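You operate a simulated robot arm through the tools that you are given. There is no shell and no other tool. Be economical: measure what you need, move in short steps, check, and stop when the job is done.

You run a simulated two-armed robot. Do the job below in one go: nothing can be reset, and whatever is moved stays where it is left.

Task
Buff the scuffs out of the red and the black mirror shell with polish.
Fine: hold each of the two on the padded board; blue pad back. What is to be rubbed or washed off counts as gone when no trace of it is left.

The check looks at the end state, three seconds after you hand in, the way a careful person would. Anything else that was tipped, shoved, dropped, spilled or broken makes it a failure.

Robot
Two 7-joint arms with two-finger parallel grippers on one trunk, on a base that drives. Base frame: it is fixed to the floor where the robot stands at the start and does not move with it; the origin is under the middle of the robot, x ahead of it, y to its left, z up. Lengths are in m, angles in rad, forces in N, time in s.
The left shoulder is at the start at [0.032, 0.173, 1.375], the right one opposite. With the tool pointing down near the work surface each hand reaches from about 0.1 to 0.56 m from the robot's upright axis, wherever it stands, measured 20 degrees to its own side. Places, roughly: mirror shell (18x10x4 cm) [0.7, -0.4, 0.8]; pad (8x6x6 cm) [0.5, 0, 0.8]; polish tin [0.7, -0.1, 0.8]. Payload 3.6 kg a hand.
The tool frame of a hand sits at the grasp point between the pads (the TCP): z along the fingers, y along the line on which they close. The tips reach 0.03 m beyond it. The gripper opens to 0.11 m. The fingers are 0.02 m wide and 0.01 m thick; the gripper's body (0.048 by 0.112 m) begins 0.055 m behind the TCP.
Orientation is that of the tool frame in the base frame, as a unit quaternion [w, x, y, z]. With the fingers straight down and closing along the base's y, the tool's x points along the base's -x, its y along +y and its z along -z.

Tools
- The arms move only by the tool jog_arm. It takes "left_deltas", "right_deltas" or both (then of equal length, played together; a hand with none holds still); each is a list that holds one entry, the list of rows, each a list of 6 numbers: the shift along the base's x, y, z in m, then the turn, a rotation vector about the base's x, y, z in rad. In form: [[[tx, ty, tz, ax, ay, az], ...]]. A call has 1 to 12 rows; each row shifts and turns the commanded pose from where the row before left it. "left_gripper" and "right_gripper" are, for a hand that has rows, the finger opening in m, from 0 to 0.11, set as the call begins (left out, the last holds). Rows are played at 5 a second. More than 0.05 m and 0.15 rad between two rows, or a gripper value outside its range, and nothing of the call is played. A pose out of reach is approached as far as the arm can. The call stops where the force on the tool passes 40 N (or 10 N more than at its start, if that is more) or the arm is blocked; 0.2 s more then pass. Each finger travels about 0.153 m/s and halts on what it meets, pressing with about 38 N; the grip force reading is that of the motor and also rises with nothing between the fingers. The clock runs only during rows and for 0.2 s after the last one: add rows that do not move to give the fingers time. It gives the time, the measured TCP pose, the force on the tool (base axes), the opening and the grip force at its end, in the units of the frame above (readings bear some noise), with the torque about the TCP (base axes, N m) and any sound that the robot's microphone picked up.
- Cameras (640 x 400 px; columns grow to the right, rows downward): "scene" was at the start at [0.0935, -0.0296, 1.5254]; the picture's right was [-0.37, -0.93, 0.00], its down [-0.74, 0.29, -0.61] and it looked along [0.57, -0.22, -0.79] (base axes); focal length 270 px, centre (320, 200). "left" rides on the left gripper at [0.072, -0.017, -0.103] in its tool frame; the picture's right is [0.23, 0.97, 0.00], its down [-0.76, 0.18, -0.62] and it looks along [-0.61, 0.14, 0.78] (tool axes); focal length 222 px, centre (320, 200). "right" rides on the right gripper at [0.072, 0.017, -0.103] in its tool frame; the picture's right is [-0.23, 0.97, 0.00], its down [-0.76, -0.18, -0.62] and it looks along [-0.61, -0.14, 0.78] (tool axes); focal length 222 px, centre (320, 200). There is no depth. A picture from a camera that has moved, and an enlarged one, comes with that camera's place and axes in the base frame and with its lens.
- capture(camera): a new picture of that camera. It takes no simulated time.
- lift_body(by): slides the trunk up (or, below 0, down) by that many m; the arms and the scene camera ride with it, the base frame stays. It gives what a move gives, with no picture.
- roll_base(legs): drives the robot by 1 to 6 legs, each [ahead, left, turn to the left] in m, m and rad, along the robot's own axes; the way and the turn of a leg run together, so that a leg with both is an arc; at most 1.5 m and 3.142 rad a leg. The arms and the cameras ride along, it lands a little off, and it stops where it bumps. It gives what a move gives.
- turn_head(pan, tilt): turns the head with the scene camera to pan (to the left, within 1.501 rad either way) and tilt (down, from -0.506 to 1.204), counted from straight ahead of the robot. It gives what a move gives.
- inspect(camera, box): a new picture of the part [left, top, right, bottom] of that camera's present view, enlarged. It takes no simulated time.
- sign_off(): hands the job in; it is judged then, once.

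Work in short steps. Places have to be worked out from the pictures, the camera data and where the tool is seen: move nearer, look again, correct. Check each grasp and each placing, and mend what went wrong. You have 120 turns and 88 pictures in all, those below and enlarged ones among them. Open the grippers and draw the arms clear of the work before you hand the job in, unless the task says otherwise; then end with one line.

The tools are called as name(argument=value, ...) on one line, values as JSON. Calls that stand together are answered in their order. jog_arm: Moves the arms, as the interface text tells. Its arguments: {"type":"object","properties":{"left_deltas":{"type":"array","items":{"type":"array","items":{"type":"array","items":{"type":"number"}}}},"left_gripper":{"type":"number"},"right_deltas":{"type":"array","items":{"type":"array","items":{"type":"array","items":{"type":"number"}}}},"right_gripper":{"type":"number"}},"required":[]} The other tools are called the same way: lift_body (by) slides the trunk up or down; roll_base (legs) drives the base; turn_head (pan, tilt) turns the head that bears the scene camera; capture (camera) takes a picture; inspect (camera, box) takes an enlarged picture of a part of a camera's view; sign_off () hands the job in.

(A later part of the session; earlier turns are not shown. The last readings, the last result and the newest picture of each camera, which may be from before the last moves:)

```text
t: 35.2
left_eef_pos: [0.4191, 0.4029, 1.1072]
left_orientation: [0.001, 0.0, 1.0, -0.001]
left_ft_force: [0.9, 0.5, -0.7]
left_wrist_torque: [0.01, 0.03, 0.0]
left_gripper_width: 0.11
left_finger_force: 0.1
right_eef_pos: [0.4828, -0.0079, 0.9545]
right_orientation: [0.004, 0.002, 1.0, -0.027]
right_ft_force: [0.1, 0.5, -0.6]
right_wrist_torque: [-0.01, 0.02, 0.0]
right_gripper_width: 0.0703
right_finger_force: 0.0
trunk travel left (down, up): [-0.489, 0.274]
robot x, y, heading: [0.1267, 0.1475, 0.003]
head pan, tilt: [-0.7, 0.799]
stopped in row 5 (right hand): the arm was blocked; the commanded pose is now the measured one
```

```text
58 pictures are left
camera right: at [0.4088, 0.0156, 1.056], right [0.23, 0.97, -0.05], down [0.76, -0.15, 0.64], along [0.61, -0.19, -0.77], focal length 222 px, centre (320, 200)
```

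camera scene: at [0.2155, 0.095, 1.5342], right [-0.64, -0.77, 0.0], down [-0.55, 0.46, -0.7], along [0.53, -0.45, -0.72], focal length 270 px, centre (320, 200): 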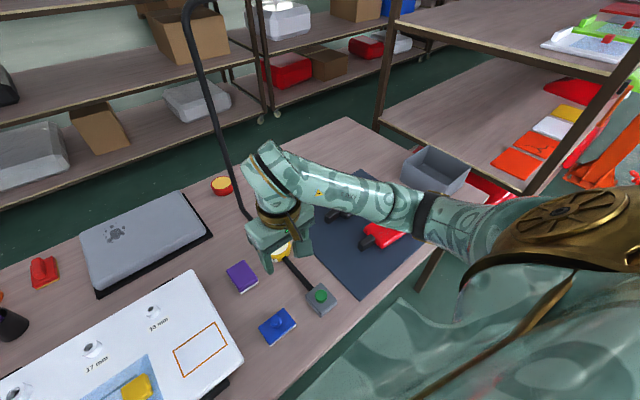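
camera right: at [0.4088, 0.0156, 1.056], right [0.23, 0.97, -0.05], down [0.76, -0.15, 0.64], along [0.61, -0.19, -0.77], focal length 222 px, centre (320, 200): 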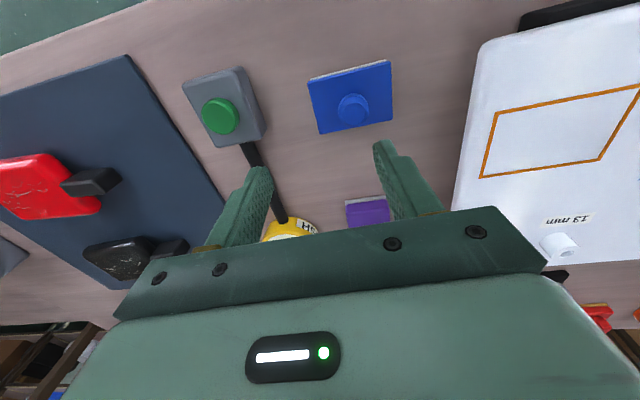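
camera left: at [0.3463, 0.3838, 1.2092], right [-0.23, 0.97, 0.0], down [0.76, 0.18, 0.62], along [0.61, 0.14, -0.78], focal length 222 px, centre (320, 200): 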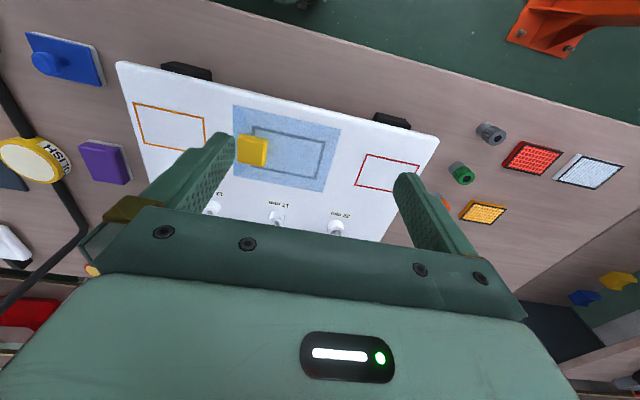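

Blocked slightly short again with a small tilt: a wrist limit near the midline. I lift a bit and drive another 0.12 left so the pad is further to the right hand's side.

jog_arm(right_deltas=[[[0, -0.02, 0.03, 0.03, 0, 0], [0, -0.03, 0.03, 0.03, 0, 0], [0, -0.03, 0.03, 0, 0, 0], [0, -0.03, 0, 0, 0, 0]]])

roll_base(legs=[[0, 0.12, 0]])

jog_arm(right_deltas=[[[0, 0, -0.02, 0, 0, 0], [0, 0, -0.02, 0, 0, 0], [0, 0, -0.02, 0, 0, 0], [0, 0, -0.02, 0, 0, 0]]])

```text
t: 35.8
left_eef_pos: [0.4199, 0.3993, 1.107]
left_orientation: [0.001, 0.0, 1.0, 0.0]
left_ft_force: [-0.9, -0.4, -0.4]
left_wrist_torque: [0.02, 0.0, -0.02]
left_gripper_width: 0.1097
left_finger_force: 0.0
right_eef_pos: [0.4787, -0.1594, 1.0179]
right_orientation: [0.005, 0.018, 0.993, -0.117]
right_ft_force: [0.9, 0.7, 0.2]
right_wrist_torque: [0.04, 0.01, 0.02]
right_gripper_width: 0.07
right_finger_force: 0.0
right hand out of reach, approached as far as the arm can: row 3
trunk travel left (down, up): [-0.489, 0.274]
robot x, y, heading: [0.1291, 0.1514, 0.007]
head pan, tilt: [-0.7, 0.799]
stopped in row 3 (right hand): the arm was blocked; the commanded pose is now the measured one
```

```text
t: 37.1
left_eef_pos: [0.419, 0.522, 1.1071]
left_orientation: [0.001, 0.0, 1.0, -0.001]
left_ft_force: [0.1, 0.2, -0.3]
left_wrist_torque: [-0.02, 0.02, 0.01]
left_gripper_width: 0.1101
left_finger_force: 0.0
right_eef_pos: [0.4774, -0.0384, 1.0179]
right_orientation: [0.003, 0.018, 0.993, -0.119]
right_ft_force: [-0.2, -0.3, -0.7]
right_wrist_torque: [0.01, -0.04, 0.01]
right_gripper_width: 0.0701
right_finger_force: 0.1
trunk travel left (down, up): [-0.489, 0.274]
robot x, y, heading: [0.1266, 0.2751, 0.001]
head pan, tilt: [-0.7, 0.799]
```

```text
t: 38.3
left_eef_pos: [0.4197, 0.5221, 1.1069]
left_orientation: [0.001, 0.0, 1.0, -0.001]
left_ft_force: [0.7, 0.6, -0.9]
left_wrist_torque: [-0.02, -0.02, -0.02]
left_gripper_width: 0.1101
left_finger_force: 0.0
right_eef_pos: [0.4758, -0.0659, 0.9414]
right_orientation: [0.001, 0.017, 0.988, -0.152]
right_ft_force: [0.9, -0.3, -0.6]
right_wrist_torque: [-0.01, -0.04, -0.02]
right_gripper_width: 0.0699
right_finger_force: 0.0
trunk travel left (down, up): [-0.489, 0.274]
robot x, y, heading: [0.1294, 0.2699, -0.001]
head pan, tilt: [-0.7, 0.799]
stopped in row 4 (right hand): the arm was blocked; the commanded pose is now the measured one
```

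The same drift again. I look at the arm posture before continuing.

capture(camera="scene")

```text
57 pictures are left
camera scene: at [0.2155, 0.2162, 1.5342], right [-0.64, -0.76, 0.0], down [-0.55, 0.46, -0.7], along [0.53, -0.45, -0.72], focal length 270 px, centre (320, 200)
```

scene: 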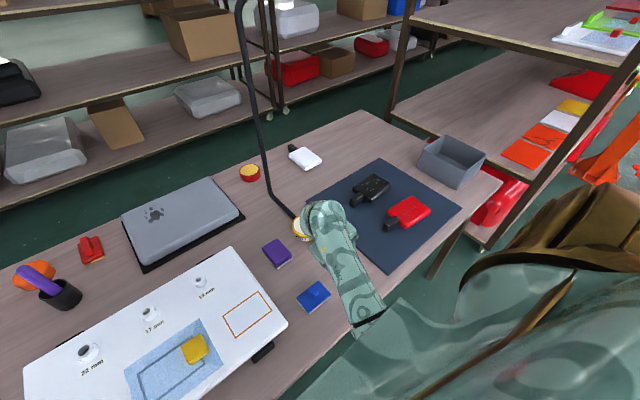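

The elbow hangs low in front of the chest, so the wrist can't bend enough. I bring the hand up and back to its starting posture (relative 0.25,-0.33) and remove the tilt.

jog_arm(right_deltas=[[[0, 0, 0.04, 0, 0, 0], [0, 0, 0.04, 0, 0, 0], [-0.01, 0, 0.04, 0.05, 0, 0], [-0.02, 0, 0.04, 0.08, 0, 0], [-0.02, 0, 0, 0.08, 0, 0], [-0.02, 0, 0, 0.08, 0, 0], [-0.02, 0, 0, 0, 0, 0], [0, 0, 0, 0, 0, 0]]])

capture(camera="scene")

```text
t: 38.9
left_eef_pos: [0.4189, 0.5215, 1.1072]
left_orientation: [0.001, 0.0, 1.0, -0.001]
left_ft_force: [-0.2, 0.8, -0.5]
left_wrist_torque: [0.01, 0.05, -0.01]
left_gripper_width: 0.1101
left_finger_force: 0.1
right_eef_pos: [0.4704, -0.1379, 1.0368]
right_orientation: [-0.002, 0.032, 0.97, -0.241]
right_ft_force: [-0.2, 0.1, 1.1]
right_wrist_torque: [0.04, -0.03, -0.01]
right_gripper_width: 0.0699
right_finger_force: 0.0
trunk travel left (down, up): [-0.489, 0.274]
robot x, y, heading: [0.1305, 0.2698, 0.001]
head pan, tilt: [-0.7, 0.799]
stopped in row 3 (right hand): the arm was blocked; the commanded pose is now the measured one
```

```text
56 pictures are left
camera scene: at [0.2156, 0.2156, 1.5342], right [-0.64, -0.76, 0.0], down [-0.55, 0.46, -0.7], along [0.53, -0.45, -0.72], focal length 270 px, centre (320, 200)
```

scene: 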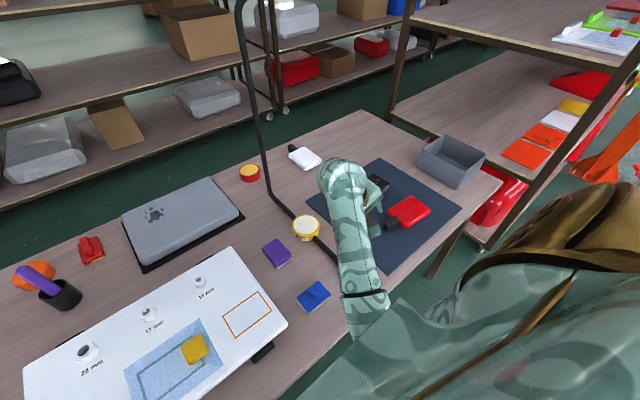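

The elbow is dropping in again; I repeat the roll-yaw-pitch loop, this time rolling further and with the hand kept more to the right.

jog_arm(right_deltas=[[[0.02, 0, 0.02, -0.12, 0, 0], [0.02, 0.0, 0.02, -0.14, 0, 0], [0.02, 0.0, 0.02, -0.14, 0, 0], [0.02, 0.0, 0.02, -0.14, 0, 0], [0.02, 0.01, 0.02, -0.14, 0, 0], [0.02, 0.01, 0.01, -0.14, 0, 0], [0, 0.01, 0, -0.14, 0, 0], [0, 0.01, 0, -0.14, 0, 0], [0, 0.01, 0, -0.14, 0, 0], [0, 0.01, 0, -0.14, 0, 0]]])

jog_arm(right_deltas=[[[0, 0.01, 0, 0, 0, 0.14], [0, 0.01, 0, 0, 0, 0.14], [0, 0.01, 0, 0, 0, 0.14], [0, 0.01, 0, 0, 0, 0.14], [0, 0.01, 0, 0, 0, 0.14], [0, 0.01, 0, 0, 0, 0.14], [0, 0.01, 0, 0, 0, 0.14], [0, 0.01, 0, 0, 0, 0.14], [0, 0, 0, 0, 0, 0.14], [0, 0, 0, 0, 0, 0.14], [0, 0, 0, 0, 0, 0.14]]])

capture(camera="scene")

```text
t: 41.1
left_eef_pos: [0.4186, 0.5212, 1.1073]
left_orientation: [0.001, 0.001, 1.0, 0.0]
left_ft_force: [-0.4, -0.1, -0.5]
left_wrist_torque: [0.03, 0.0, -0.01]
left_gripper_width: 0.1098
left_finger_force: 0.1
right_eef_pos: [0.5885, -0.0768, 1.1473]
right_orientation: [-0.018, -0.026, -0.595, 0.803]
right_ft_force: [0.1, -0.8, 0.1]
right_wrist_torque: [0.04, -0.01, 0.0]
right_gripper_width: 0.0704
right_finger_force: 0.1
trunk travel left (down, up): [-0.489, 0.274]
robot x, y, heading: [0.1312, 0.2703, -0.004]
head pan, tilt: [-0.7, 0.799]
```

```text
t: 43.5
left_eef_pos: [0.4177, 0.5216, 1.108]
left_orientation: [0.001, 0.0, 1.0, -0.001]
left_ft_force: [-0.1, -0.8, 1.0]
left_wrist_torque: [0.01, -0.04, 0.02]
left_gripper_width: 0.1099
left_finger_force: 0.1
right_eef_pos: [0.5919, 0.0236, 1.1516]
right_orientation: [-0.536, 0.351, -0.477, 0.601]
right_ft_force: [-0.3, 0.4, 0.9]
right_wrist_torque: [-0.02, -0.02, 0.01]
right_gripper_width: 0.0699
right_finger_force: 0.1
right hand out of reach, approached as far as the arm can: row 10, 11
trunk travel left (down, up): [-0.489, 0.274]
robot x, y, heading: [0.1293, 0.269, -0.005]
head pan, tilt: [-0.7, 0.799]
```

```text
55 pictures are left
camera scene: at [0.2146, 0.2152, 1.5342], right [-0.64, -0.76, 0.0], down [-0.55, 0.46, -0.7], along [0.53, -0.45, -0.72], focal length 270 px, centre (320, 200)
```

scene: 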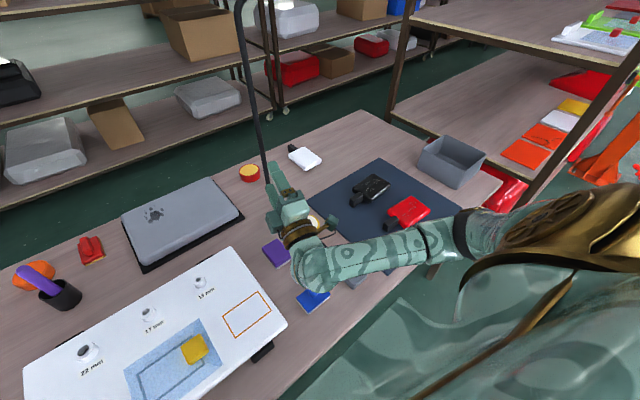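

The elbow is now higher and farther outward. I pitch the fingers down again, moving the hand to the right a bit.

jog_arm(right_deltas=[[[-0.01, -0.01, 0, 0, 0.145, 0], [-0.01, -0.01, 0, 0, 0.145, 0], [-0.01, -0.01, 0, 0, 0.145, 0], [-0.01, -0.01, 0, 0, 0.145, 0], [-0.01, -0.01, 0, 0, 0.145, 0], [-0.01, -0.01, 0, 0, 0.145, 0], [-0.01, -0.01, 0, 0, 0.145, 0], [-0.01, -0.01, 0, 0, 0.145, 0], [-0.01, -0.01, 0, 0, 0.145, 0], [-0.01, -0.01, 0, 0, 0.145, 0], [-0.01, -0.01, 0, 0, 0.145, 0], [-0.01, -0.01, 0, 0, 0.145, 0]]])

```text
t: 46.1
left_eef_pos: [0.4193, 0.5215, 1.107]
left_orientation: [0.002, 0.0, 1.0, 0.0]
left_ft_force: [-0.2, 0.4, -0.5]
left_wrist_torque: [0.03, 0.01, 0.01]
left_gripper_width: 0.1097
left_finger_force: 0.0
right_eef_pos: [0.4727, -0.0977, 1.152]
right_orientation: [-0.019, -0.686, 0.717, -0.119]
right_ft_force: [-0.4, 0.5, -0.6]
right_wrist_torque: [0.01, 0.01, -0.03]
right_gripper_width: 0.0701
right_finger_force: 0.1
trunk travel left (down, up): [-0.489, 0.274]
robot x, y, heading: [0.1282, 0.2691, -0.003]
head pan, tilt: [-0.7, 0.799]
```

Reachable with elbow out. I unwind the yaw and move to the starting posture.

jog_arm(right_deltas=[[[-0.007, 0, -0.003, 0, 0, -0.14], [-0.007, 0, -0.003, 0, 0, -0.14], [-0.007, 0, -0.003, 0, 0, -0.14], [-0.007, 0, -0.003, 0, 0, -0.14], [-0.007, 0, -0.003, 0, 0, -0.14], [-0.007, 0, -0.003, 0, 0, -0.14], [-0.007, 0, -0.003, 0, 0, -0.14], [-0.007, 0, -0.003, 0, 0, -0.14], [-0.007, 0, -0.003, 0, 0, -0.14], [-0.007, 0, -0.003, 0, 0, -0.14], [-0.007, 0, -0.003, 0.05, -0.07, -0.1], [-0.007, 0, -0.003, 0.08, -0.11, 0]]])

capture(camera="scene")

```text
t: 48.7
left_eef_pos: [0.4185, 0.5217, 1.1073]
left_orientation: [0.001, 0.0, 1.0, 0.0]
left_ft_force: [-0.1, 0.5, 0.1]
left_wrist_torque: [0.01, -0.03, 0.02]
left_gripper_width: 0.11
left_finger_force: 0.1
right_eef_pos: [0.3908, -0.1091, 1.0723]
right_orientation: [-0.004, -0.012, 1.0, -0.013]
right_ft_force: [-0.4, -0.7, 0.0]
right_wrist_torque: [0.03, 0.02, -0.03]
right_gripper_width: 0.0699
right_finger_force: 0.0
right hand out of reach, approached as far as the arm can: row 3, 4, 5, 6, 7, 8, 9, 10
trunk travel left (down, up): [-0.489, 0.274]
robot x, y, heading: [0.1298, 0.2658, 0.003]
head pan, tilt: [-0.7, 0.799]
```

```text
54 pictures are left
camera scene: at [0.214, 0.2156, 1.5343], right [-0.64, -0.76, 0.0], down [-0.55, 0.46, -0.7], along [0.53, -0.45, -0.72], focal length 270 px, centre (320, 200)
```

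scene: 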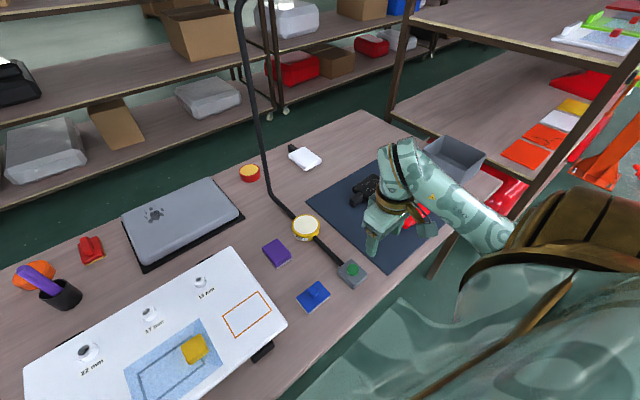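

The posture matches the start now. I approach above the pad at yaw slightly negative.

jog_arm(right_deltas=[[[0.022, 0.032, -0.01, 0, 0, -0.07], [0.022, 0.032, -0.01, 0, 0, -0.07], [0.022, 0.032, -0.02, 0, 0, -0.07], [0.022, 0.032, -0.02, 0.02, 0, -0.07], [0, 0, -0.03, 0, 0, 0], [0, 0, -0.03, 0, 0, 0]]])

capture(camera="right")

capture(camera="scene")

```text
t: 50.1
left_eef_pos: [0.4195, 0.5242, 1.1067]
left_orientation: [0.0, 0.0, 1.0, -0.001]
left_ft_force: [0.5, 0.1, 0.4]
left_wrist_torque: [-0.04, 0.0, 0.04]
left_gripper_width: 0.1102
left_finger_force: 0.1
right_eef_pos: [0.4789, 0.0214, 0.9514]
right_orientation: [-0.008, 0.127, 0.992, -0.004]
right_ft_force: [-0.1, 0.3, 0.2]
right_wrist_torque: [0.0, -0.02, 0.0]
right_gripper_width: 0.0699
right_finger_force: 0.1
trunk travel left (down, up): [-0.489, 0.274]
robot x, y, heading: [0.1272, 0.2686, -0.002]
head pan, tilt: [-0.7, 0.799]
```

```text
53 pictures are left
camera right: at [0.4162, 0.0563, 1.0556], right [0.47, 0.89, -0.01], down [0.7, -0.36, 0.61], along [0.54, -0.29, -0.79], focal length 222 px, centre (320, 200)
```

right: 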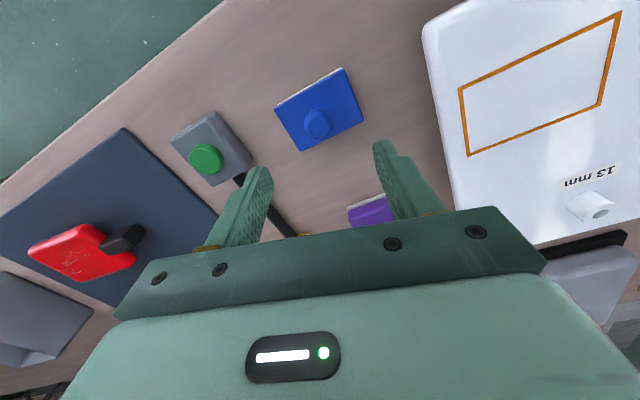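

```text
52 pictures are left
camera scene: at [0.2159, 0.2173, 1.5342], right [-0.64, -0.76, 0.0], down [-0.55, 0.46, -0.7], along [0.53, -0.45, -0.72], focal length 270 px, centre (320, 200)
```

scene: 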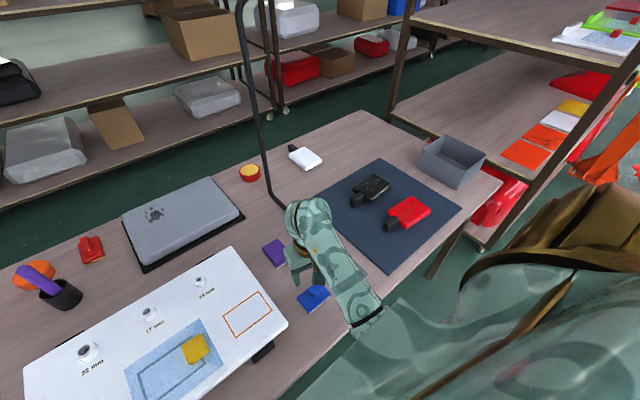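

The hand is over the knob (estimated (0.479,0.019)) without tilt. I descend half way and check that the wrist follows.

jog_arm(right_deltas=[[[0, -0.001, -0.02, 0, 0, 0], [0, -0.001, -0.02, 0, 0, 0], [0, 0, -0.015, 0, 0, 0]]])

```text
t: 50.8
left_eef_pos: [0.4193, 0.5223, 1.1064]
left_orientation: [0.001, 0.0, 1.0, 0.0]
left_ft_force: [1.0, 0.4, 0.9]
left_wrist_torque: [0.05, 0.02, 0.01]
left_gripper_width: 0.1097
left_finger_force: 0.1
right_eef_pos: [0.4766, -0.0701, 0.9157]
right_orientation: [0.002, 0.132, 0.987, -0.092]
right_ft_force: [0.5, -0.3, -0.8]
right_wrist_torque: [-0.04, 0.02, 0.02]
right_gripper_width: 0.0698
right_finger_force: 0.0
trunk travel left (down, up): [-0.489, 0.274]
robot x, y, heading: [0.1293, 0.2663, -0.007]
head pan, tilt: [-0.7, 0.799]
stopped in row 3 (right hand): the arm was blocked; the commanded pose is now the measured one
```

The arm appears blocked by its low elbow. I raise the trunk 0.15 so shoulder and elbow sit higher above the table, then correct the hand.

lift_body(by=0.15)

jog_arm(right_deltas=[[[0, 0, 0.01, 0.05, 0, 0], [0, 0.01, 0.01, 0.05, 0, 0], [0, 0.01, 0.0, 0.05, 0, 0], [0, 0.01, 0, 0.03, 0, 0]]])

capture(camera="left")

```text
t: 51.6
left_eef_pos: [0.4183, 0.5218, 1.1554]
left_orientation: [0.001, 0.0, 1.0, 0.0]
left_ft_force: [0.4, 0.4, 0.3]
left_wrist_torque: [0.01, -0.01, -0.02]
left_gripper_width: 0.1098
left_finger_force: 0.1
right_eef_pos: [0.4708, -0.1494, 0.9851]
right_orientation: [0.011, 0.145, 0.975, -0.167]
right_ft_force: [0.6, -0.7, -1.1]
right_wrist_torque: [-0.02, 0.01, 0.0]
right_gripper_width: 0.0698
right_finger_force: 0.0
trunk travel left (down, up): [-0.536, 0.227]
robot x, y, heading: [0.1282, 0.2653, -0.002]
head pan, tilt: [-0.7, 0.799]
stopped: the arm was blocked; the commanded pose is now the measured one
```

```text
t: 52.8
left_eef_pos: [0.4193, 0.5214, 1.154]
left_orientation: [0.001, 0.0, 1.0, 0.0]
left_ft_force: [0.2, -0.3, 0.6]
left_wrist_torque: [-0.01, -0.01, -0.01]
left_gripper_width: 0.1099
left_finger_force: 0.1
right_eef_pos: [0.4667, -0.1604, 1.0177]
right_orientation: [0.001, 0.156, 0.98, -0.122]
right_ft_force: [0.2, -0.3, 0.3]
right_wrist_torque: [0.0, 0.01, 0.02]
right_gripper_width: 0.0698
right_finger_force: 0.1
trunk travel left (down, up): [-0.536, 0.227]
robot x, y, heading: [0.1273, 0.267, -0.001]
head pan, tilt: [-0.7, 0.799]
stopped in row 4 (right hand): the arm was blocked; the commanded pose is now the measured one
```

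```text
51 pictures are left
camera left: at [0.3463, 0.5042, 1.2566], right [-0.23, 0.97, 0.0], down [0.76, 0.18, 0.62], along [0.61, 0.14, -0.78], focal length 222 px, centre (320, 200)
```

left: 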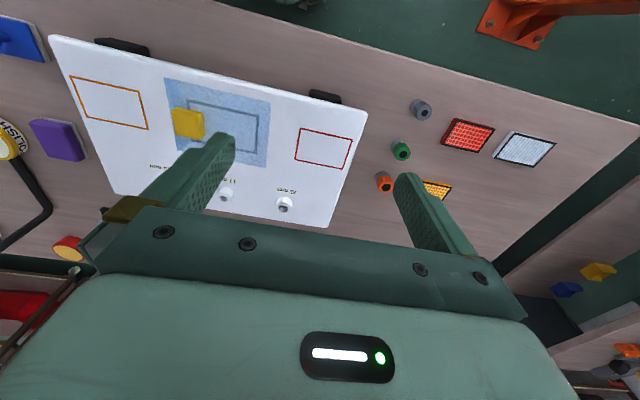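

Working close in folds the elbow against the chest. Extended poses worked freely, so I back the base off 0.13 and bring the trunk's arm out to the pad with more reach.

roll_base(legs=[[-0.13, 0, 0]])

jog_arm(right_deltas=[[[0.03, 0.0, 0.02, 0, 0, 0], [0.03, 0.01, 0.02, 0, 0, 0], [0.03, 0.02, 0.02, 0.04, 0, 0], [0.03, 0.03, 0, 0.06, 0, 0], [0.025, 0.03, 0, 0.06, 0, 0], [0, 0.03, 0, 0.06, 0, 0], [0, 0.03, 0, 0.03, 0, 0], [0, 0.03, 0, 0, 0, 0]]])

capture(camera="scene")

```text
t: 54.1
left_eef_pos: [0.2874, 0.5223, 1.1547]
left_orientation: [0.002, 0.0, 1.0, 0.0]
left_ft_force: [-0.4, -0.1, 0.2]
left_wrist_torque: [0.0, 0.02, 0.01]
left_gripper_width: 0.1102
left_finger_force: 0.0
right_eef_pos: [0.3354, -0.1595, 1.018]
right_orientation: [0.001, 0.155, 0.98, -0.122]
right_ft_force: [0.3, 0.8, 0.3]
right_wrist_torque: [0.01, -0.05, 0.01]
right_gripper_width: 0.07
right_finger_force: 0.0
trunk travel left (down, up): [-0.536, 0.227]
robot x, y, heading: [-0.0011, 0.2682, 0.001]
head pan, tilt: [-0.7, 0.799]
```

```text
t: 55.9
left_eef_pos: [0.2879, 0.5227, 1.1539]
left_orientation: [0.001, -0.001, 1.0, 0.001]
left_ft_force: [0.0, -0.8, -0.3]
left_wrist_torque: [0.01, 0.01, -0.03]
left_gripper_width: 0.1099
left_finger_force: 0.1
right_eef_pos: [0.4904, 0.0128, 1.0876]
right_orientation: [-0.007, 0.161, 0.987, -0.001]
right_ft_force: [-0.2, 0.2, 0.5]
right_wrist_torque: [-0.02, 0.01, 0.01]
right_gripper_width: 0.0698
right_finger_force: 0.1
trunk travel left (down, up): [-0.536, 0.227]
robot x, y, heading: [-0.0004, 0.2682, 0.002]
head pan, tilt: [-0.7, 0.799]
```

```text
50 pictures are left
camera scene: at [0.0787, 0.2157, 1.5816], right [-0.64, -0.76, 0.0], down [-0.55, 0.46, -0.7], along [0.53, -0.45, -0.72], focal length 270 px, centre (320, 200)
```

scene: 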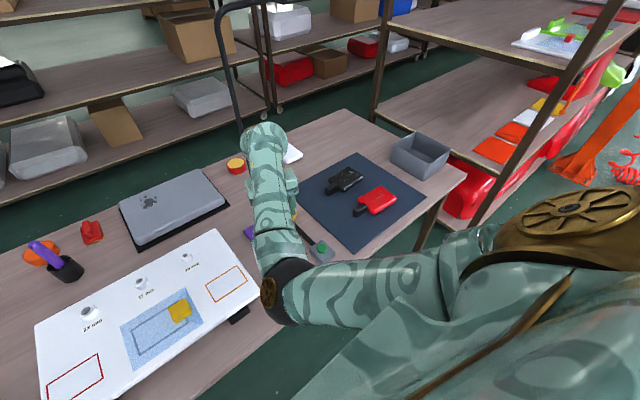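

No tilt here. I test the descent from this more extended pose.

jog_arm(right_deltas=[[[-0.004, 0.001, -0.03, 0, 0, 0], [-0.004, 0.001, -0.03, 0, 0, 0], [-0.003, 0.001, -0.03, 0, 0, 0], [0, 0.001, -0.03, 0, 0, 0], [0, 0, 0, 0, 0, 0]]])

capture(camera="scene")

```text
t: 57.3
left_eef_pos: [0.2883, 0.522, 1.1538]
left_orientation: [0.001, 0.0, 1.0, 0.0]
left_ft_force: [0.2, -0.1, 0.3]
left_wrist_torque: [0.02, 0.0, 0.03]
left_gripper_width: 0.11
left_finger_force: 0.1
right_eef_pos: [0.4785, -0.0071, 0.9641]
right_orientation: [-0.007, 0.168, 0.986, -0.018]
right_ft_force: [-0.2, 0.4, -0.8]
right_wrist_torque: [-0.03, 0.02, -0.02]
right_gripper_width: 0.0698
right_finger_force: 0.1
trunk travel left (down, up): [-0.536, 0.227]
robot x, y, heading: [-0.0019, 0.268, -0.004]
head pan, tilt: [-0.7, 0.799]
stopped in row 5 (right hand): the arm was blocked; the commanded pose is now the measured one
```

```text
49 pictures are left
camera scene: at [0.0788, 0.2151, 1.5815], right [-0.64, -0.76, 0.0], down [-0.55, 0.46, -0.7], along [0.53, -0.45, -0.72], focal length 270 px, centre (320, 200)
```

scene: 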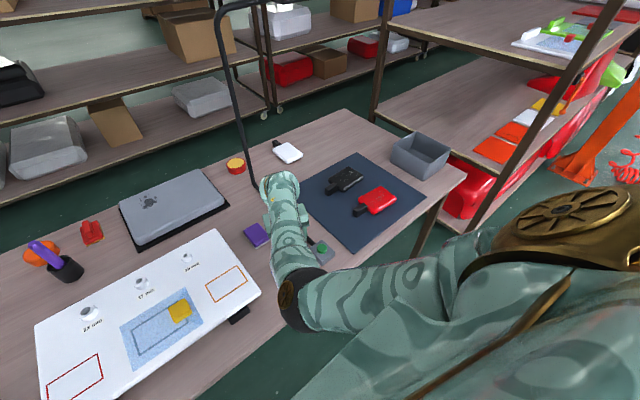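

The elbow sits below the wrist, so the wrist would have to bend past its limit. I raise the trunk 0.15 so the arm reaches down more straight, then redo the approach.

lift_body(by=0.15)

jog_arm(right_deltas=[[[0, 0.01, -0.01, 0.02, 0, 0], [0, 0.01, -0.02, 0.015, 0, 0], [0, 0.006, -0.03, 0, 0, 0], [0, 0, -0.03, 0, 0, 0], [0, 0, -0.03, 0, 0, 0], [0, 0, -0.03, 0, 0, 0], [0, 0, 0, 0, 0, 0]]])

capture(camera="right")

```text
t: 59.0
left_eef_pos: [0.2897, 0.5222, 1.3042]
left_orientation: [0.001, -0.001, 1.0, 0.001]
left_ft_force: [-0.6, -0.1, -0.1]
left_wrist_torque: [-0.01, 0.0, 0.02]
left_gripper_width: 0.1102
left_finger_force: 0.0
right_eef_pos: [0.4778, -0.0131, 1.1142]
right_orientation: [-0.008, 0.171, 0.985, -0.02]
right_ft_force: [0.2, 0.2, 0.2]
right_wrist_torque: [-0.04, -0.02, 0.0]
right_gripper_width: 0.07
right_finger_force: 0.1
trunk travel left (down, up): [-0.686, 0.077]
robot x, y, heading: [-0.0023, 0.2729, -0.006]
head pan, tilt: [-0.7, 0.799]
```

```text
t: 60.6
left_eef_pos: [0.2889, 0.5227, 1.3042]
left_orientation: [0.001, 0.0, 1.0, 0.0]
left_ft_force: [-0.9, -0.3, 0.9]
left_wrist_torque: [0.0, -0.01, -0.02]
left_gripper_width: 0.1103
left_finger_force: 0.1
right_eef_pos: [0.4609, 0.0175, 0.9777]
right_orientation: [-0.013, 0.167, 0.986, 0.002]
right_ft_force: [0.2, 0.1, -0.3]
right_wrist_torque: [0.01, 0.02, 0.0]
right_gripper_width: 0.07
right_finger_force: 0.1
right hand out of reach, approached as far as the arm can: row 6
trunk travel left (down, up): [-0.686, 0.077]
robot x, y, heading: [-0.0011, 0.2723, -0.001]
head pan, tilt: [-0.7, 0.799]
```

```text
48 pictures are left
camera right: at [0.4011, 0.0574, 1.0829], right [0.53, 0.85, -0.01], down [0.68, -0.42, 0.6], along [0.51, -0.33, -0.8], focal length 222 px, centre (320, 200)
```

right: 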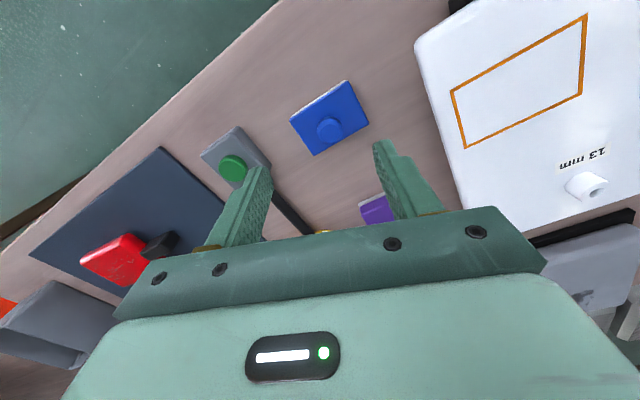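

The arm is now straight and level at z=0.978, no tilt. I can keep this arm shape and descend with the trunk instead: drive 0.03 ahead, trim x, then lower the trunk.

roll_base(legs=[[0.03, 0, 0]])

jog_arm(right_deltas=[[[-0.006, 0.001, 0, 0, 0, 0], [-0.005, 0, 0, 0, 0, 0], [0, 0, 0, 0, 0, 0]]])

lift_body(by=-0.06)

capture(camera="right")

```text
t: 61.4
left_eef_pos: [0.312, 0.5212, 1.305]
left_orientation: [0.003, 0.001, 1.0, 0.0]
left_ft_force: [-0.1, -0.3, 0.6]
left_wrist_torque: [0.0, -0.05, -0.03]
left_gripper_width: 0.1098
left_finger_force: 0.0
right_eef_pos: [0.4873, 0.0167, 0.9804]
right_orientation: [-0.01, 0.165, 0.986, 0.002]
right_ft_force: [-0.6, -0.2, -0.7]
right_wrist_torque: [0.03, -0.05, -0.03]
right_gripper_width: 0.0701
right_finger_force: 0.1
trunk travel left (down, up): [-0.686, 0.077]
robot x, y, heading: [0.0261, 0.2679, -0.001]
head pan, tilt: [-0.7, 0.799]
```

```text
t: 62.2
left_eef_pos: [0.3196, 0.5229, 1.3039]
left_orientation: [0.0, 0.0, 1.0, 0.0]
left_ft_force: [0.2, -0.2, 0.4]
left_wrist_torque: [0.03, 0.04, 0.0]
left_gripper_width: 0.1101
left_finger_force: 0.0
right_eef_pos: [0.4814, 0.0189, 0.9771]
right_orientation: [-0.013, 0.167, 0.986, 0.002]
right_ft_force: [0.3, 0.0, -0.3]
right_wrist_torque: [-0.01, 0.02, 0.02]
right_gripper_width: 0.0701
right_finger_force: 0.1
trunk travel left (down, up): [-0.686, 0.077]
robot x, y, heading: [0.0307, 0.269, 0.001]
head pan, tilt: [-0.7, 0.799]
```

```text
t: 63.2
left_eef_pos: [0.3171, 0.5216, 1.244]
left_orientation: [0.001, 0.0, 1.0, 0.0]
left_ft_force: [-0.3, 0.3, 0.7]
left_wrist_torque: [-0.02, 0.0, -0.04]
left_gripper_width: 0.1101
left_finger_force: 0.2
right_eef_pos: [0.4794, 0.0193, 0.9181]
right_orientation: [-0.013, 0.166, 0.986, 0.002]
right_ft_force: [0.4, -0.1, 0.2]
right_wrist_torque: [0.02, -0.01, -0.03]
right_gripper_width: 0.0701
right_finger_force: 0.1
trunk travel left (down, up): [-0.626, 0.137]
robot x, y, heading: [0.026, 0.2712, -0.005]
head pan, tilt: [-0.7, 0.799]
```

```text
47 pictures are left
camera right: at [0.4194, 0.0581, 1.0229], right [0.53, 0.85, -0.01], down [0.68, -0.42, 0.6], along [0.51, -0.33, -0.8], focal length 222 px, centre (320, 200)
```

right: 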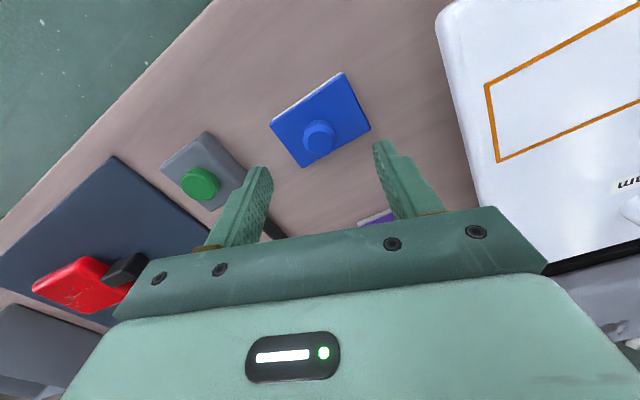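

Knob is right under the TCP ((0.479,0.018)). I lower the trunk further to bring the tips around the knob.

lift_body(by=-0.06)

capture(camera="right")

```text
t: 64.2
left_eef_pos: [0.3183, 0.5219, 1.1846]
left_orientation: [0.002, 0.0, 1.0, 0.0]
left_ft_force: [-0.3, -0.4, 0.6]
left_wrist_torque: [0.02, 0.0, -0.02]
left_gripper_width: 0.1102
left_finger_force: 0.1
right_eef_pos: [0.4809, 0.0191, 0.858]
right_orientation: [-0.012, 0.166, 0.986, 0.002]
right_ft_force: [0.1, 1.1, 0.0]
right_wrist_torque: [-0.01, -0.02, 0.02]
right_gripper_width: 0.0702
right_finger_force: 0.0
trunk travel left (down, up): [-0.566, 0.197]
robot x, y, heading: [0.0294, 0.2714, 0.005]
head pan, tilt: [-0.7, 0.799]
```

```text
46 pictures are left
camera right: at [0.4194, 0.0582, 0.9631], right [0.53, 0.85, -0.01], down [0.68, -0.42, 0.6], along [0.51, -0.33, -0.8], focal length 222 px, centre (320, 200)
```

right: 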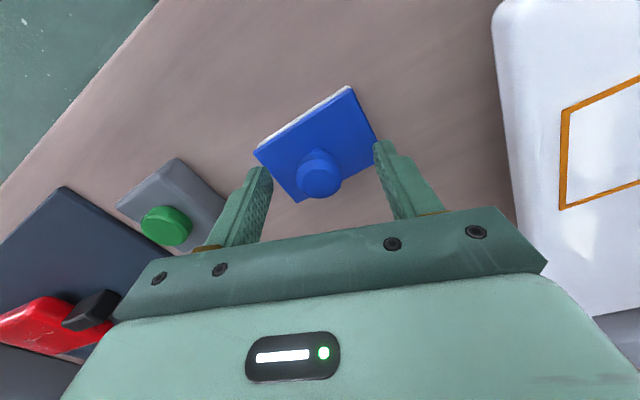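

Knob top ≈0.846; I lower 8 mm more and close the fingers on the knob.

lift_body(by=-0.008)

jog_arm(right_deltas=[[[0, 0, 0, 0, 0, 0], [0, 0, 0, 0, 0, 0], [0, 0, 0, 0, 0, 0], [0, 0, 0, 0, 0, 0]]], right_gripper=0.0)

capture(camera="right")

```text
t: 64.8
left_eef_pos: [0.3174, 0.5218, 1.1767]
left_orientation: [0.001, 0.0, 1.0, 0.0]
left_ft_force: [-0.3, 0.8, 0.0]
left_wrist_torque: [0.01, 0.0, -0.01]
left_gripper_width: 0.1102
left_finger_force: 0.2
right_eef_pos: [0.4799, 0.019, 0.8499]
right_orientation: [-0.013, 0.165, 0.986, 0.003]
right_ft_force: [0.1, -0.1, -0.1]
right_wrist_torque: [0.03, -0.01, -0.01]
right_gripper_width: 0.0701
right_finger_force: 0.0
trunk travel left (down, up): [-0.558, 0.205]
robot x, y, heading: [0.0312, 0.2657, -0.001]
head pan, tilt: [-0.7, 0.799]
```

```text
t: 65.8
left_eef_pos: [0.317, 0.5228, 1.1759]
left_orientation: [0.0, 0.0, 1.0, -0.001]
left_ft_force: [-0.6, 0.4, 0.2]
left_wrist_torque: [0.02, -0.05, -0.01]
left_gripper_width: 0.1098
left_finger_force: 0.0
right_eef_pos: [0.481, 0.0188, 0.8505]
right_orientation: [-0.013, 0.165, 0.986, 0.002]
right_ft_force: [-0.3, -0.4, 3.0]
right_wrist_torque: [0.01, 0.02, 0.03]
right_gripper_width: 0.0258
right_finger_force: 38.2
trunk travel left (down, up): [-0.558, 0.205]
robot x, y, heading: [0.0267, 0.2711, 0.0]
head pan, tilt: [-0.7, 0.799]
```

```text
45 pictures are left
camera right: at [0.4193, 0.0582, 0.9549], right [0.53, 0.85, -0.01], down [0.68, -0.42, 0.6], along [0.51, -0.33, -0.8], focal length 222 px, centre (320, 200)
```

right: 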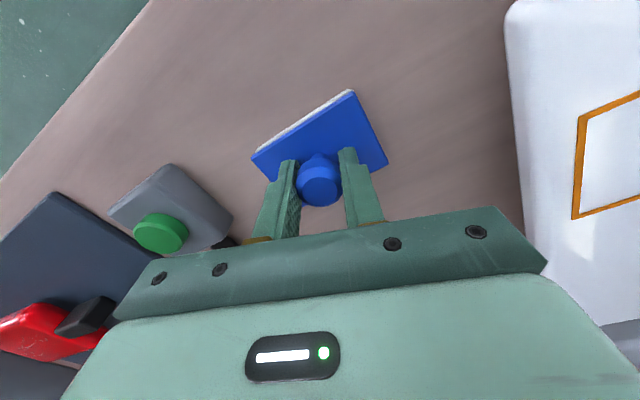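

Pad gripped (opening 0.026), pad bottom ≈0.065 below the TCP; return pose is TCP (0.480,0.019,0.850), yaw −0.33. I lift with the trunk and drive toward the tin.

lift_body(by=0.1)

roll_base(legs=[[0.09, -0.17, 0]])

capture(camera="right")

```text
t: 67.1
left_eef_pos: [0.3178, 0.5229, 1.2758]
left_orientation: [0.001, 0.0, 1.0, 0.0]
left_ft_force: [0.8, 0.1, 0.5]
left_wrist_torque: [-0.01, -0.02, 0.03]
left_gripper_width: 0.1098
left_finger_force: 0.1
right_eef_pos: [0.4807, 0.0197, 0.9501]
right_orientation: [-0.013, 0.165, 0.986, 0.002]
right_ft_force: [-0.1, -0.5, -0.4]
right_wrist_torque: [-0.03, -0.01, 0.0]
right_gripper_width: 0.026
right_finger_force: 37.4
trunk travel left (down, up): [-0.658, 0.105]
robot x, y, heading: [0.0312, 0.2695, 0.001]
head pan, tilt: [-0.7, 0.799]
```

```text
t: 68.7
left_eef_pos: [0.4082, 0.3525, 1.2759]
left_orientation: [0.001, -0.001, 1.0, 0.0]
left_ft_force: [0.1, 0.3, 0.1]
left_wrist_torque: [-0.01, 0.0, -0.02]
left_gripper_width: 0.11
left_finger_force: 0.1
right_eef_pos: [0.5697, -0.1502, 0.9498]
right_orientation: [-0.013, 0.165, 0.986, 0.001]
right_ft_force: [-0.7, 0.2, -0.4]
right_wrist_torque: [-0.02, -0.01, 0.0]
right_gripper_width: 0.026
right_finger_force: 38.2
trunk travel left (down, up): [-0.658, 0.105]
robot x, y, heading: [0.1222, 0.0977, 0.001]
head pan, tilt: [-0.7, 0.799]
```

```text
44 pictures are left
camera right: at [0.5095, -0.1115, 1.0549], right [0.53, 0.85, -0.01], down [0.68, -0.42, 0.6], along [0.51, -0.33, -0.8], focal length 222 px, centre (320, 200)
```

right: 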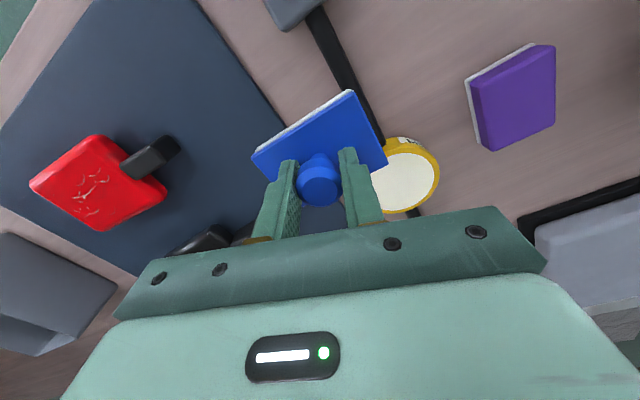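

Pad is held well. Tin centre ≈(0.683,-0.104). I extend the hand up and forward over it, then lower the trunk to keep the arm straight.

jog_arm(right_deltas=[[[0.01, 0.009, 0.04, 0, 0, 0], [0.02, 0.009, 0.035, 0, 0, 0], [0.025, 0.009, 0.035, 0, 0, 0], [0.03, 0.009, 0.03, 0, 0, 0], [0.028, 0.01, 0.02, 0, 0, 0], [0, 0, 0, 0, 0, 0]]])

lift_body(by=-0.13)

capture(camera="right")

```text
t: 70.1
left_eef_pos: [0.4075, 0.3519, 1.2769]
left_orientation: [0.001, 0.0, 1.0, -0.001]
left_ft_force: [0.1, -0.5, 0.3]
left_wrist_torque: [0.0, 0.01, -0.03]
left_gripper_width: 0.1097
left_finger_force: 0.0
right_eef_pos: [0.6826, -0.1057, 1.1119]
right_orientation: [-0.011, 0.167, 0.986, 0.002]
right_ft_force: [-0.5, -0.2, -1.1]
right_wrist_torque: [0.05, 0.01, 0.0]
right_gripper_width: 0.0261
right_finger_force: 37.7
trunk travel left (down, up): [-0.658, 0.105]
robot x, y, heading: [0.1198, 0.1002, -0.0]
head pan, tilt: [-0.7, 0.799]
```

```text
t: 71.7
left_eef_pos: [0.4075, 0.3516, 1.148]
left_orientation: [0.002, -0.001, 1.0, 0.0]
left_ft_force: [0.6, -0.5, -0.3]
left_wrist_torque: [0.04, 0.01, 0.0]
left_gripper_width: 0.1101
left_finger_force: 0.0
right_eef_pos: [0.6831, -0.1045, 0.9793]
right_orientation: [-0.012, 0.165, 0.986, 0.002]
right_ft_force: [-0.5, -0.8, -1.1]
right_wrist_torque: [-0.02, 0.01, 0.02]
right_gripper_width: 0.0259
right_finger_force: 37.7
trunk travel left (down, up): [-0.528, 0.235]
robot x, y, heading: [0.1183, 0.0986, 0.002]
head pan, tilt: [-0.7, 0.799]
```

```text
43 pictures are left
camera right: at [0.6226, -0.0658, 1.085], right [0.53, 0.85, -0.01], down [0.68, -0.42, 0.6], along [0.51, -0.33, -0.8], focal length 222 px, centre (320, 200)
```

right: 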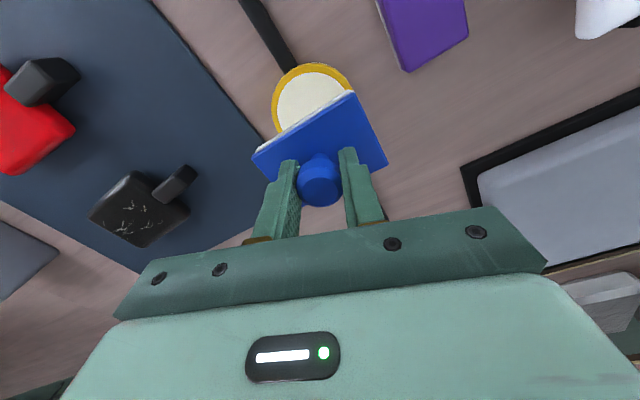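

Refined tin centre ≈(0.672,-0.110). I trim and lower to just above it.

jog_arm(right_deltas=[[[-0.01, -0.006, 0, 0, 0, 0], [0, 0, 0, 0, 0, 0]]])

lift_body(by=-0.08)

capture(camera="right")

inspect(camera="scene", box=[180, 100, 420, 300])

```text
t: 72.3
left_eef_pos: [0.4069, 0.3517, 1.1462]
left_orientation: [0.001, 0.0, 1.0, 0.0]
left_ft_force: [-0.8, 0.1, 0.1]
left_wrist_torque: [0.01, -0.01, -0.01]
left_gripper_width: 0.1098
left_finger_force: 0.0
right_eef_pos: [0.6738, -0.1122, 0.9796]
right_orientation: [-0.013, 0.165, 0.986, 0.003]
right_ft_force: [0.6, -0.1, -1.0]
right_wrist_torque: [-0.03, -0.01, -0.01]
right_gripper_width: 0.026
right_finger_force: 37.9
trunk travel left (down, up): [-0.528, 0.235]
robot x, y, heading: [0.1209, 0.1011, 0.004]
head pan, tilt: [-0.7, 0.799]
```

```text
t: 73.5
left_eef_pos: [0.4078, 0.3515, 1.0666]
left_orientation: [0.002, -0.001, 1.0, 0.0]
left_ft_force: [-0.6, 0.3, 0.5]
left_wrist_torque: [-0.02, 0.01, -0.03]
left_gripper_width: 0.1098
left_finger_force: 0.1
right_eef_pos: [0.6726, -0.1118, 0.8998]
right_orientation: [-0.013, 0.165, 0.986, 0.001]
right_ft_force: [-0.5, 0.1, -0.9]
right_wrist_torque: [0.01, -0.02, -0.02]
right_gripper_width: 0.0259
right_finger_force: 37.7
trunk travel left (down, up): [-0.448, 0.315]
robot x, y, heading: [0.1187, 0.0986, 0.003]
head pan, tilt: [-0.7, 0.799]
```

```text
42 pictures are left
camera right: at [0.6124, -0.0719, 1.0051], right [0.53, 0.85, -0.01], down [0.68, -0.42, 0.6], along [0.51, -0.32, -0.8], focal length 222 px, centre (320, 200)
```

right: 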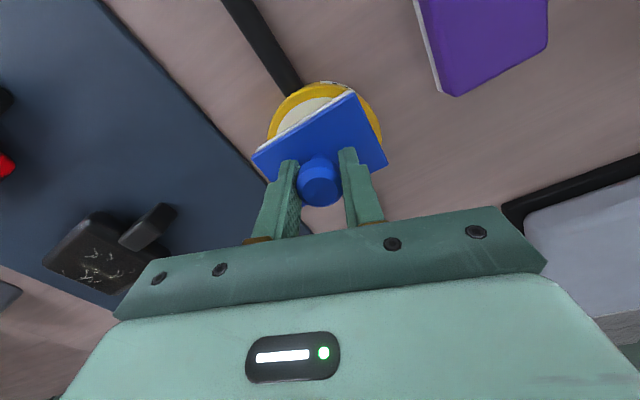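

```text
2.00 times, centred on (300, 200) of scene
camera zoom: at [0.2117, 0.0449, 1.4932], right [-0.64, -0.77, 0.0], down [-0.55, 0.46, -0.7], along [0.53, -0.45, -0.72], focal length 541 px, centre (360, 200)
```

zoom: 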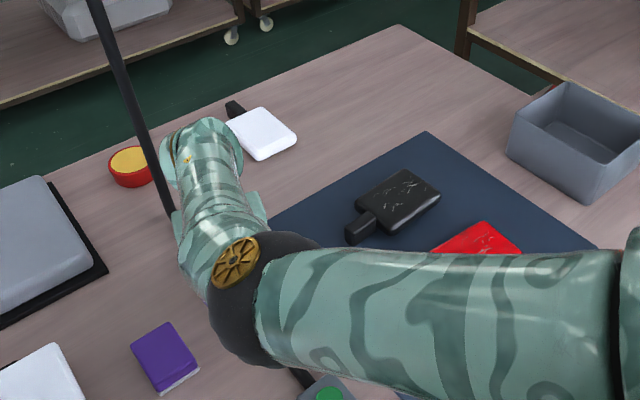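

Pad is centred on the tin. I jog down gently until contact.

jog_arm(right_deltas=[[[0, 0, -0.005, 0, 0, 0], [0, 0, -0.005, 0, 0, 0], [0, 0, -0.004, 0, 0, 0], [0, 0, -0.003, 0, 0, 0]]])

```text
t: 74.5
left_eef_pos: [0.4056, 0.3528, 1.0672]
left_orientation: [0.002, -0.001, 1.0, -0.001]
left_ft_force: [0.6, 0.0, 0.1]
left_wrist_torque: [-0.01, 0.02, -0.04]
left_gripper_width: 0.1098
left_finger_force: 0.0
right_eef_pos: [0.6739, -0.112, 0.885]
right_orientation: [-0.011, 0.166, 0.986, 0.002]
right_ft_force: [-1.1, -0.8, 15.6]
right_wrist_torque: [0.11, 0.46, 0.0]
right_gripper_width: 0.026
right_finger_force: 38.1
trunk travel left (down, up): [-0.448, 0.315]
robot x, y, heading: [0.1152, 0.098, 0.001]
head pan, tilt: [-0.7, 0.799]
```

15 N of contact: the pad is on the paste. I lift off and check the tin stayed put.

jog_arm(right_deltas=[[[0, 0, 0.01, 0, 0, 0], [0, 0, 0.02, 0, 0, 0]]])

lift_body(by=0.08)

capture(camera="right")

```text
t: 75.0
left_eef_pos: [0.4069, 0.351, 1.0666]
left_orientation: [0.001, 0.0, 1.0, -0.001]
left_ft_force: [-1.2, 0.4, -0.2]
left_wrist_torque: [0.01, 0.0, -0.01]
left_gripper_width: 0.1101
left_finger_force: 0.0
right_eef_pos: [0.6722, -0.1104, 0.9137]
right_orientation: [-0.013, 0.165, 0.986, 0.002]
right_ft_force: [-0.3, 0.1, -0.8]
right_wrist_torque: [-0.02, -0.01, 0.01]
right_gripper_width: 0.0259
right_finger_force: 37.4
trunk travel left (down, up): [-0.448, 0.315]
robot x, y, heading: [0.1196, 0.1014, -0.001]
head pan, tilt: [-0.7, 0.799]
```

```text
t: 76.2
left_eef_pos: [0.4081, 0.352, 1.147]
left_orientation: [0.001, -0.001, 1.0, 0.0]
left_ft_force: [0.8, 0.9, -0.3]
left_wrist_torque: [0.01, 0.02, 0.0]
left_gripper_width: 0.1102
left_finger_force: 0.2
right_eef_pos: [0.6731, -0.1112, 0.9925]
right_orientation: [-0.013, 0.165, 0.986, 0.002]
right_ft_force: [-0.2, -0.1, -0.5]
right_wrist_torque: [0.03, 0.01, 0.02]
right_gripper_width: 0.0259
right_finger_force: 37.9
trunk travel left (down, up): [-0.528, 0.235]
robot x, y, heading: [0.1233, 0.099, -0.002]
head pan, tilt: [-0.7, 0.799]
```

```text
40 pictures are left
camera right: at [0.6129, -0.0718, 1.0973], right [0.53, 0.85, -0.01], down [0.68, -0.42, 0.6], along [0.51, -0.33, -0.8], focal length 222 px, centre (320, 200)
```

right: 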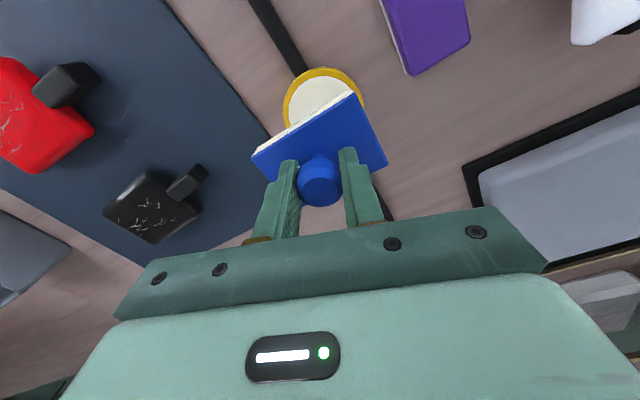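

Tin undisturbed. Next the black shell: I shift the right hand inward relative to the body, then drive right so both hands can reach the shell.

jog_arm(right_deltas=[[[0, 0.03, 0.01, 0, 0, 0], [0, 0.03, 0.01, 0, 0, 0], [0, 0.03, 0, 0, 0, 0], [0, 0.02, 0, 0, 0, 0], [0, 0, 0, 0, 0, 0]]])

roll_base(legs=[[0.03, -0.47, 0]])

turn_head(pan=-0.1, tilt=0.95)

capture(camera="scene")

```text
t: 77.4
left_eef_pos: [0.4077, 0.3513, 1.1469]
left_orientation: [0.001, -0.002, 1.0, -0.001]
left_ft_force: [0.3, -0.6, -0.8]
left_wrist_torque: [-0.01, 0.0, -0.02]
left_gripper_width: 0.1099
left_finger_force: 0.1
right_eef_pos: [0.6721, -0.0023, 1.0124]
right_orientation: [-0.013, 0.165, 0.986, 0.002]
right_ft_force: [0.0, -0.5, -0.6]
right_wrist_torque: [0.04, 0.01, 0.0]
right_gripper_width: 0.0259
right_finger_force: 38.1
trunk travel left (down, up): [-0.528, 0.235]
robot x, y, heading: [0.1186, 0.097, 0.003]
head pan, tilt: [-0.7, 0.799]
```

```text
t: 80.3
left_eef_pos: [0.4371, -0.1247, 1.1463]
left_orientation: [0.0, -0.003, 1.0, -0.001]
left_ft_force: [0.1, 0.2, 0.6]
left_wrist_torque: [0.0, -0.01, -0.02]
left_gripper_width: 0.1099
left_finger_force: 0.0
right_eef_pos: [0.7042, -0.4771, 1.0122]
right_orientation: [-0.013, 0.163, 0.987, 0.002]
right_ft_force: [0.1, 0.3, -0.6]
right_wrist_torque: [-0.01, -0.05, 0.0]
right_gripper_width: 0.0257
right_finger_force: 38.2
trunk travel left (down, up): [-0.528, 0.235]
robot x, y, heading: [0.1526, -0.3789, 0.005]
head pan, tilt: [-0.7, 0.799]
```

```text
t: 81.3
left_eef_pos: [0.4374, -0.1248, 1.1469]
left_orientation: [0.001, -0.003, 1.0, 0.0]
left_ft_force: [0.4, 0.2, 0.1]
left_wrist_torque: [0.01, 0.0, 0.01]
left_gripper_width: 0.11
left_finger_force: 0.0
right_eef_pos: [0.7049, -0.4772, 1.0118]
right_orientation: [-0.012, 0.162, 0.987, 0.003]
right_ft_force: [0.2, 0.5, -1.2]
right_wrist_torque: [-0.01, -0.01, 0.0]
right_gripper_width: 0.0258
right_finger_force: 38.5
trunk travel left (down, up): [-0.528, 0.235]
robot x, y, heading: [0.147, -0.3765, 0.004]
head pan, tilt: [-0.099, 0.949]
```

```text
39 pictures are left
camera scene: at [0.241, -0.3876, 1.562], right [-0.09, -1.0, 0.0], down [-0.81, 0.08, -0.58], along [0.58, -0.06, -0.81], focal length 270 px, centre (320, 200)
```

scene: 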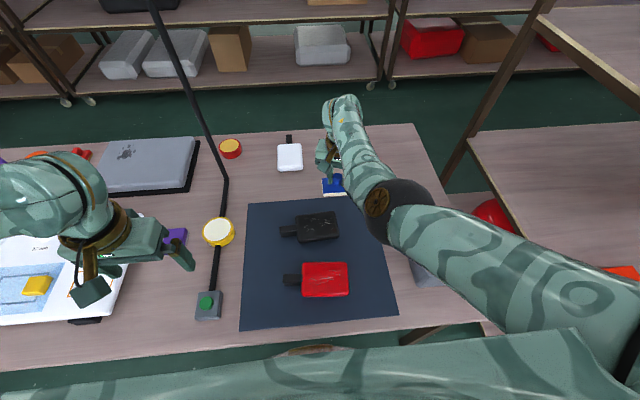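

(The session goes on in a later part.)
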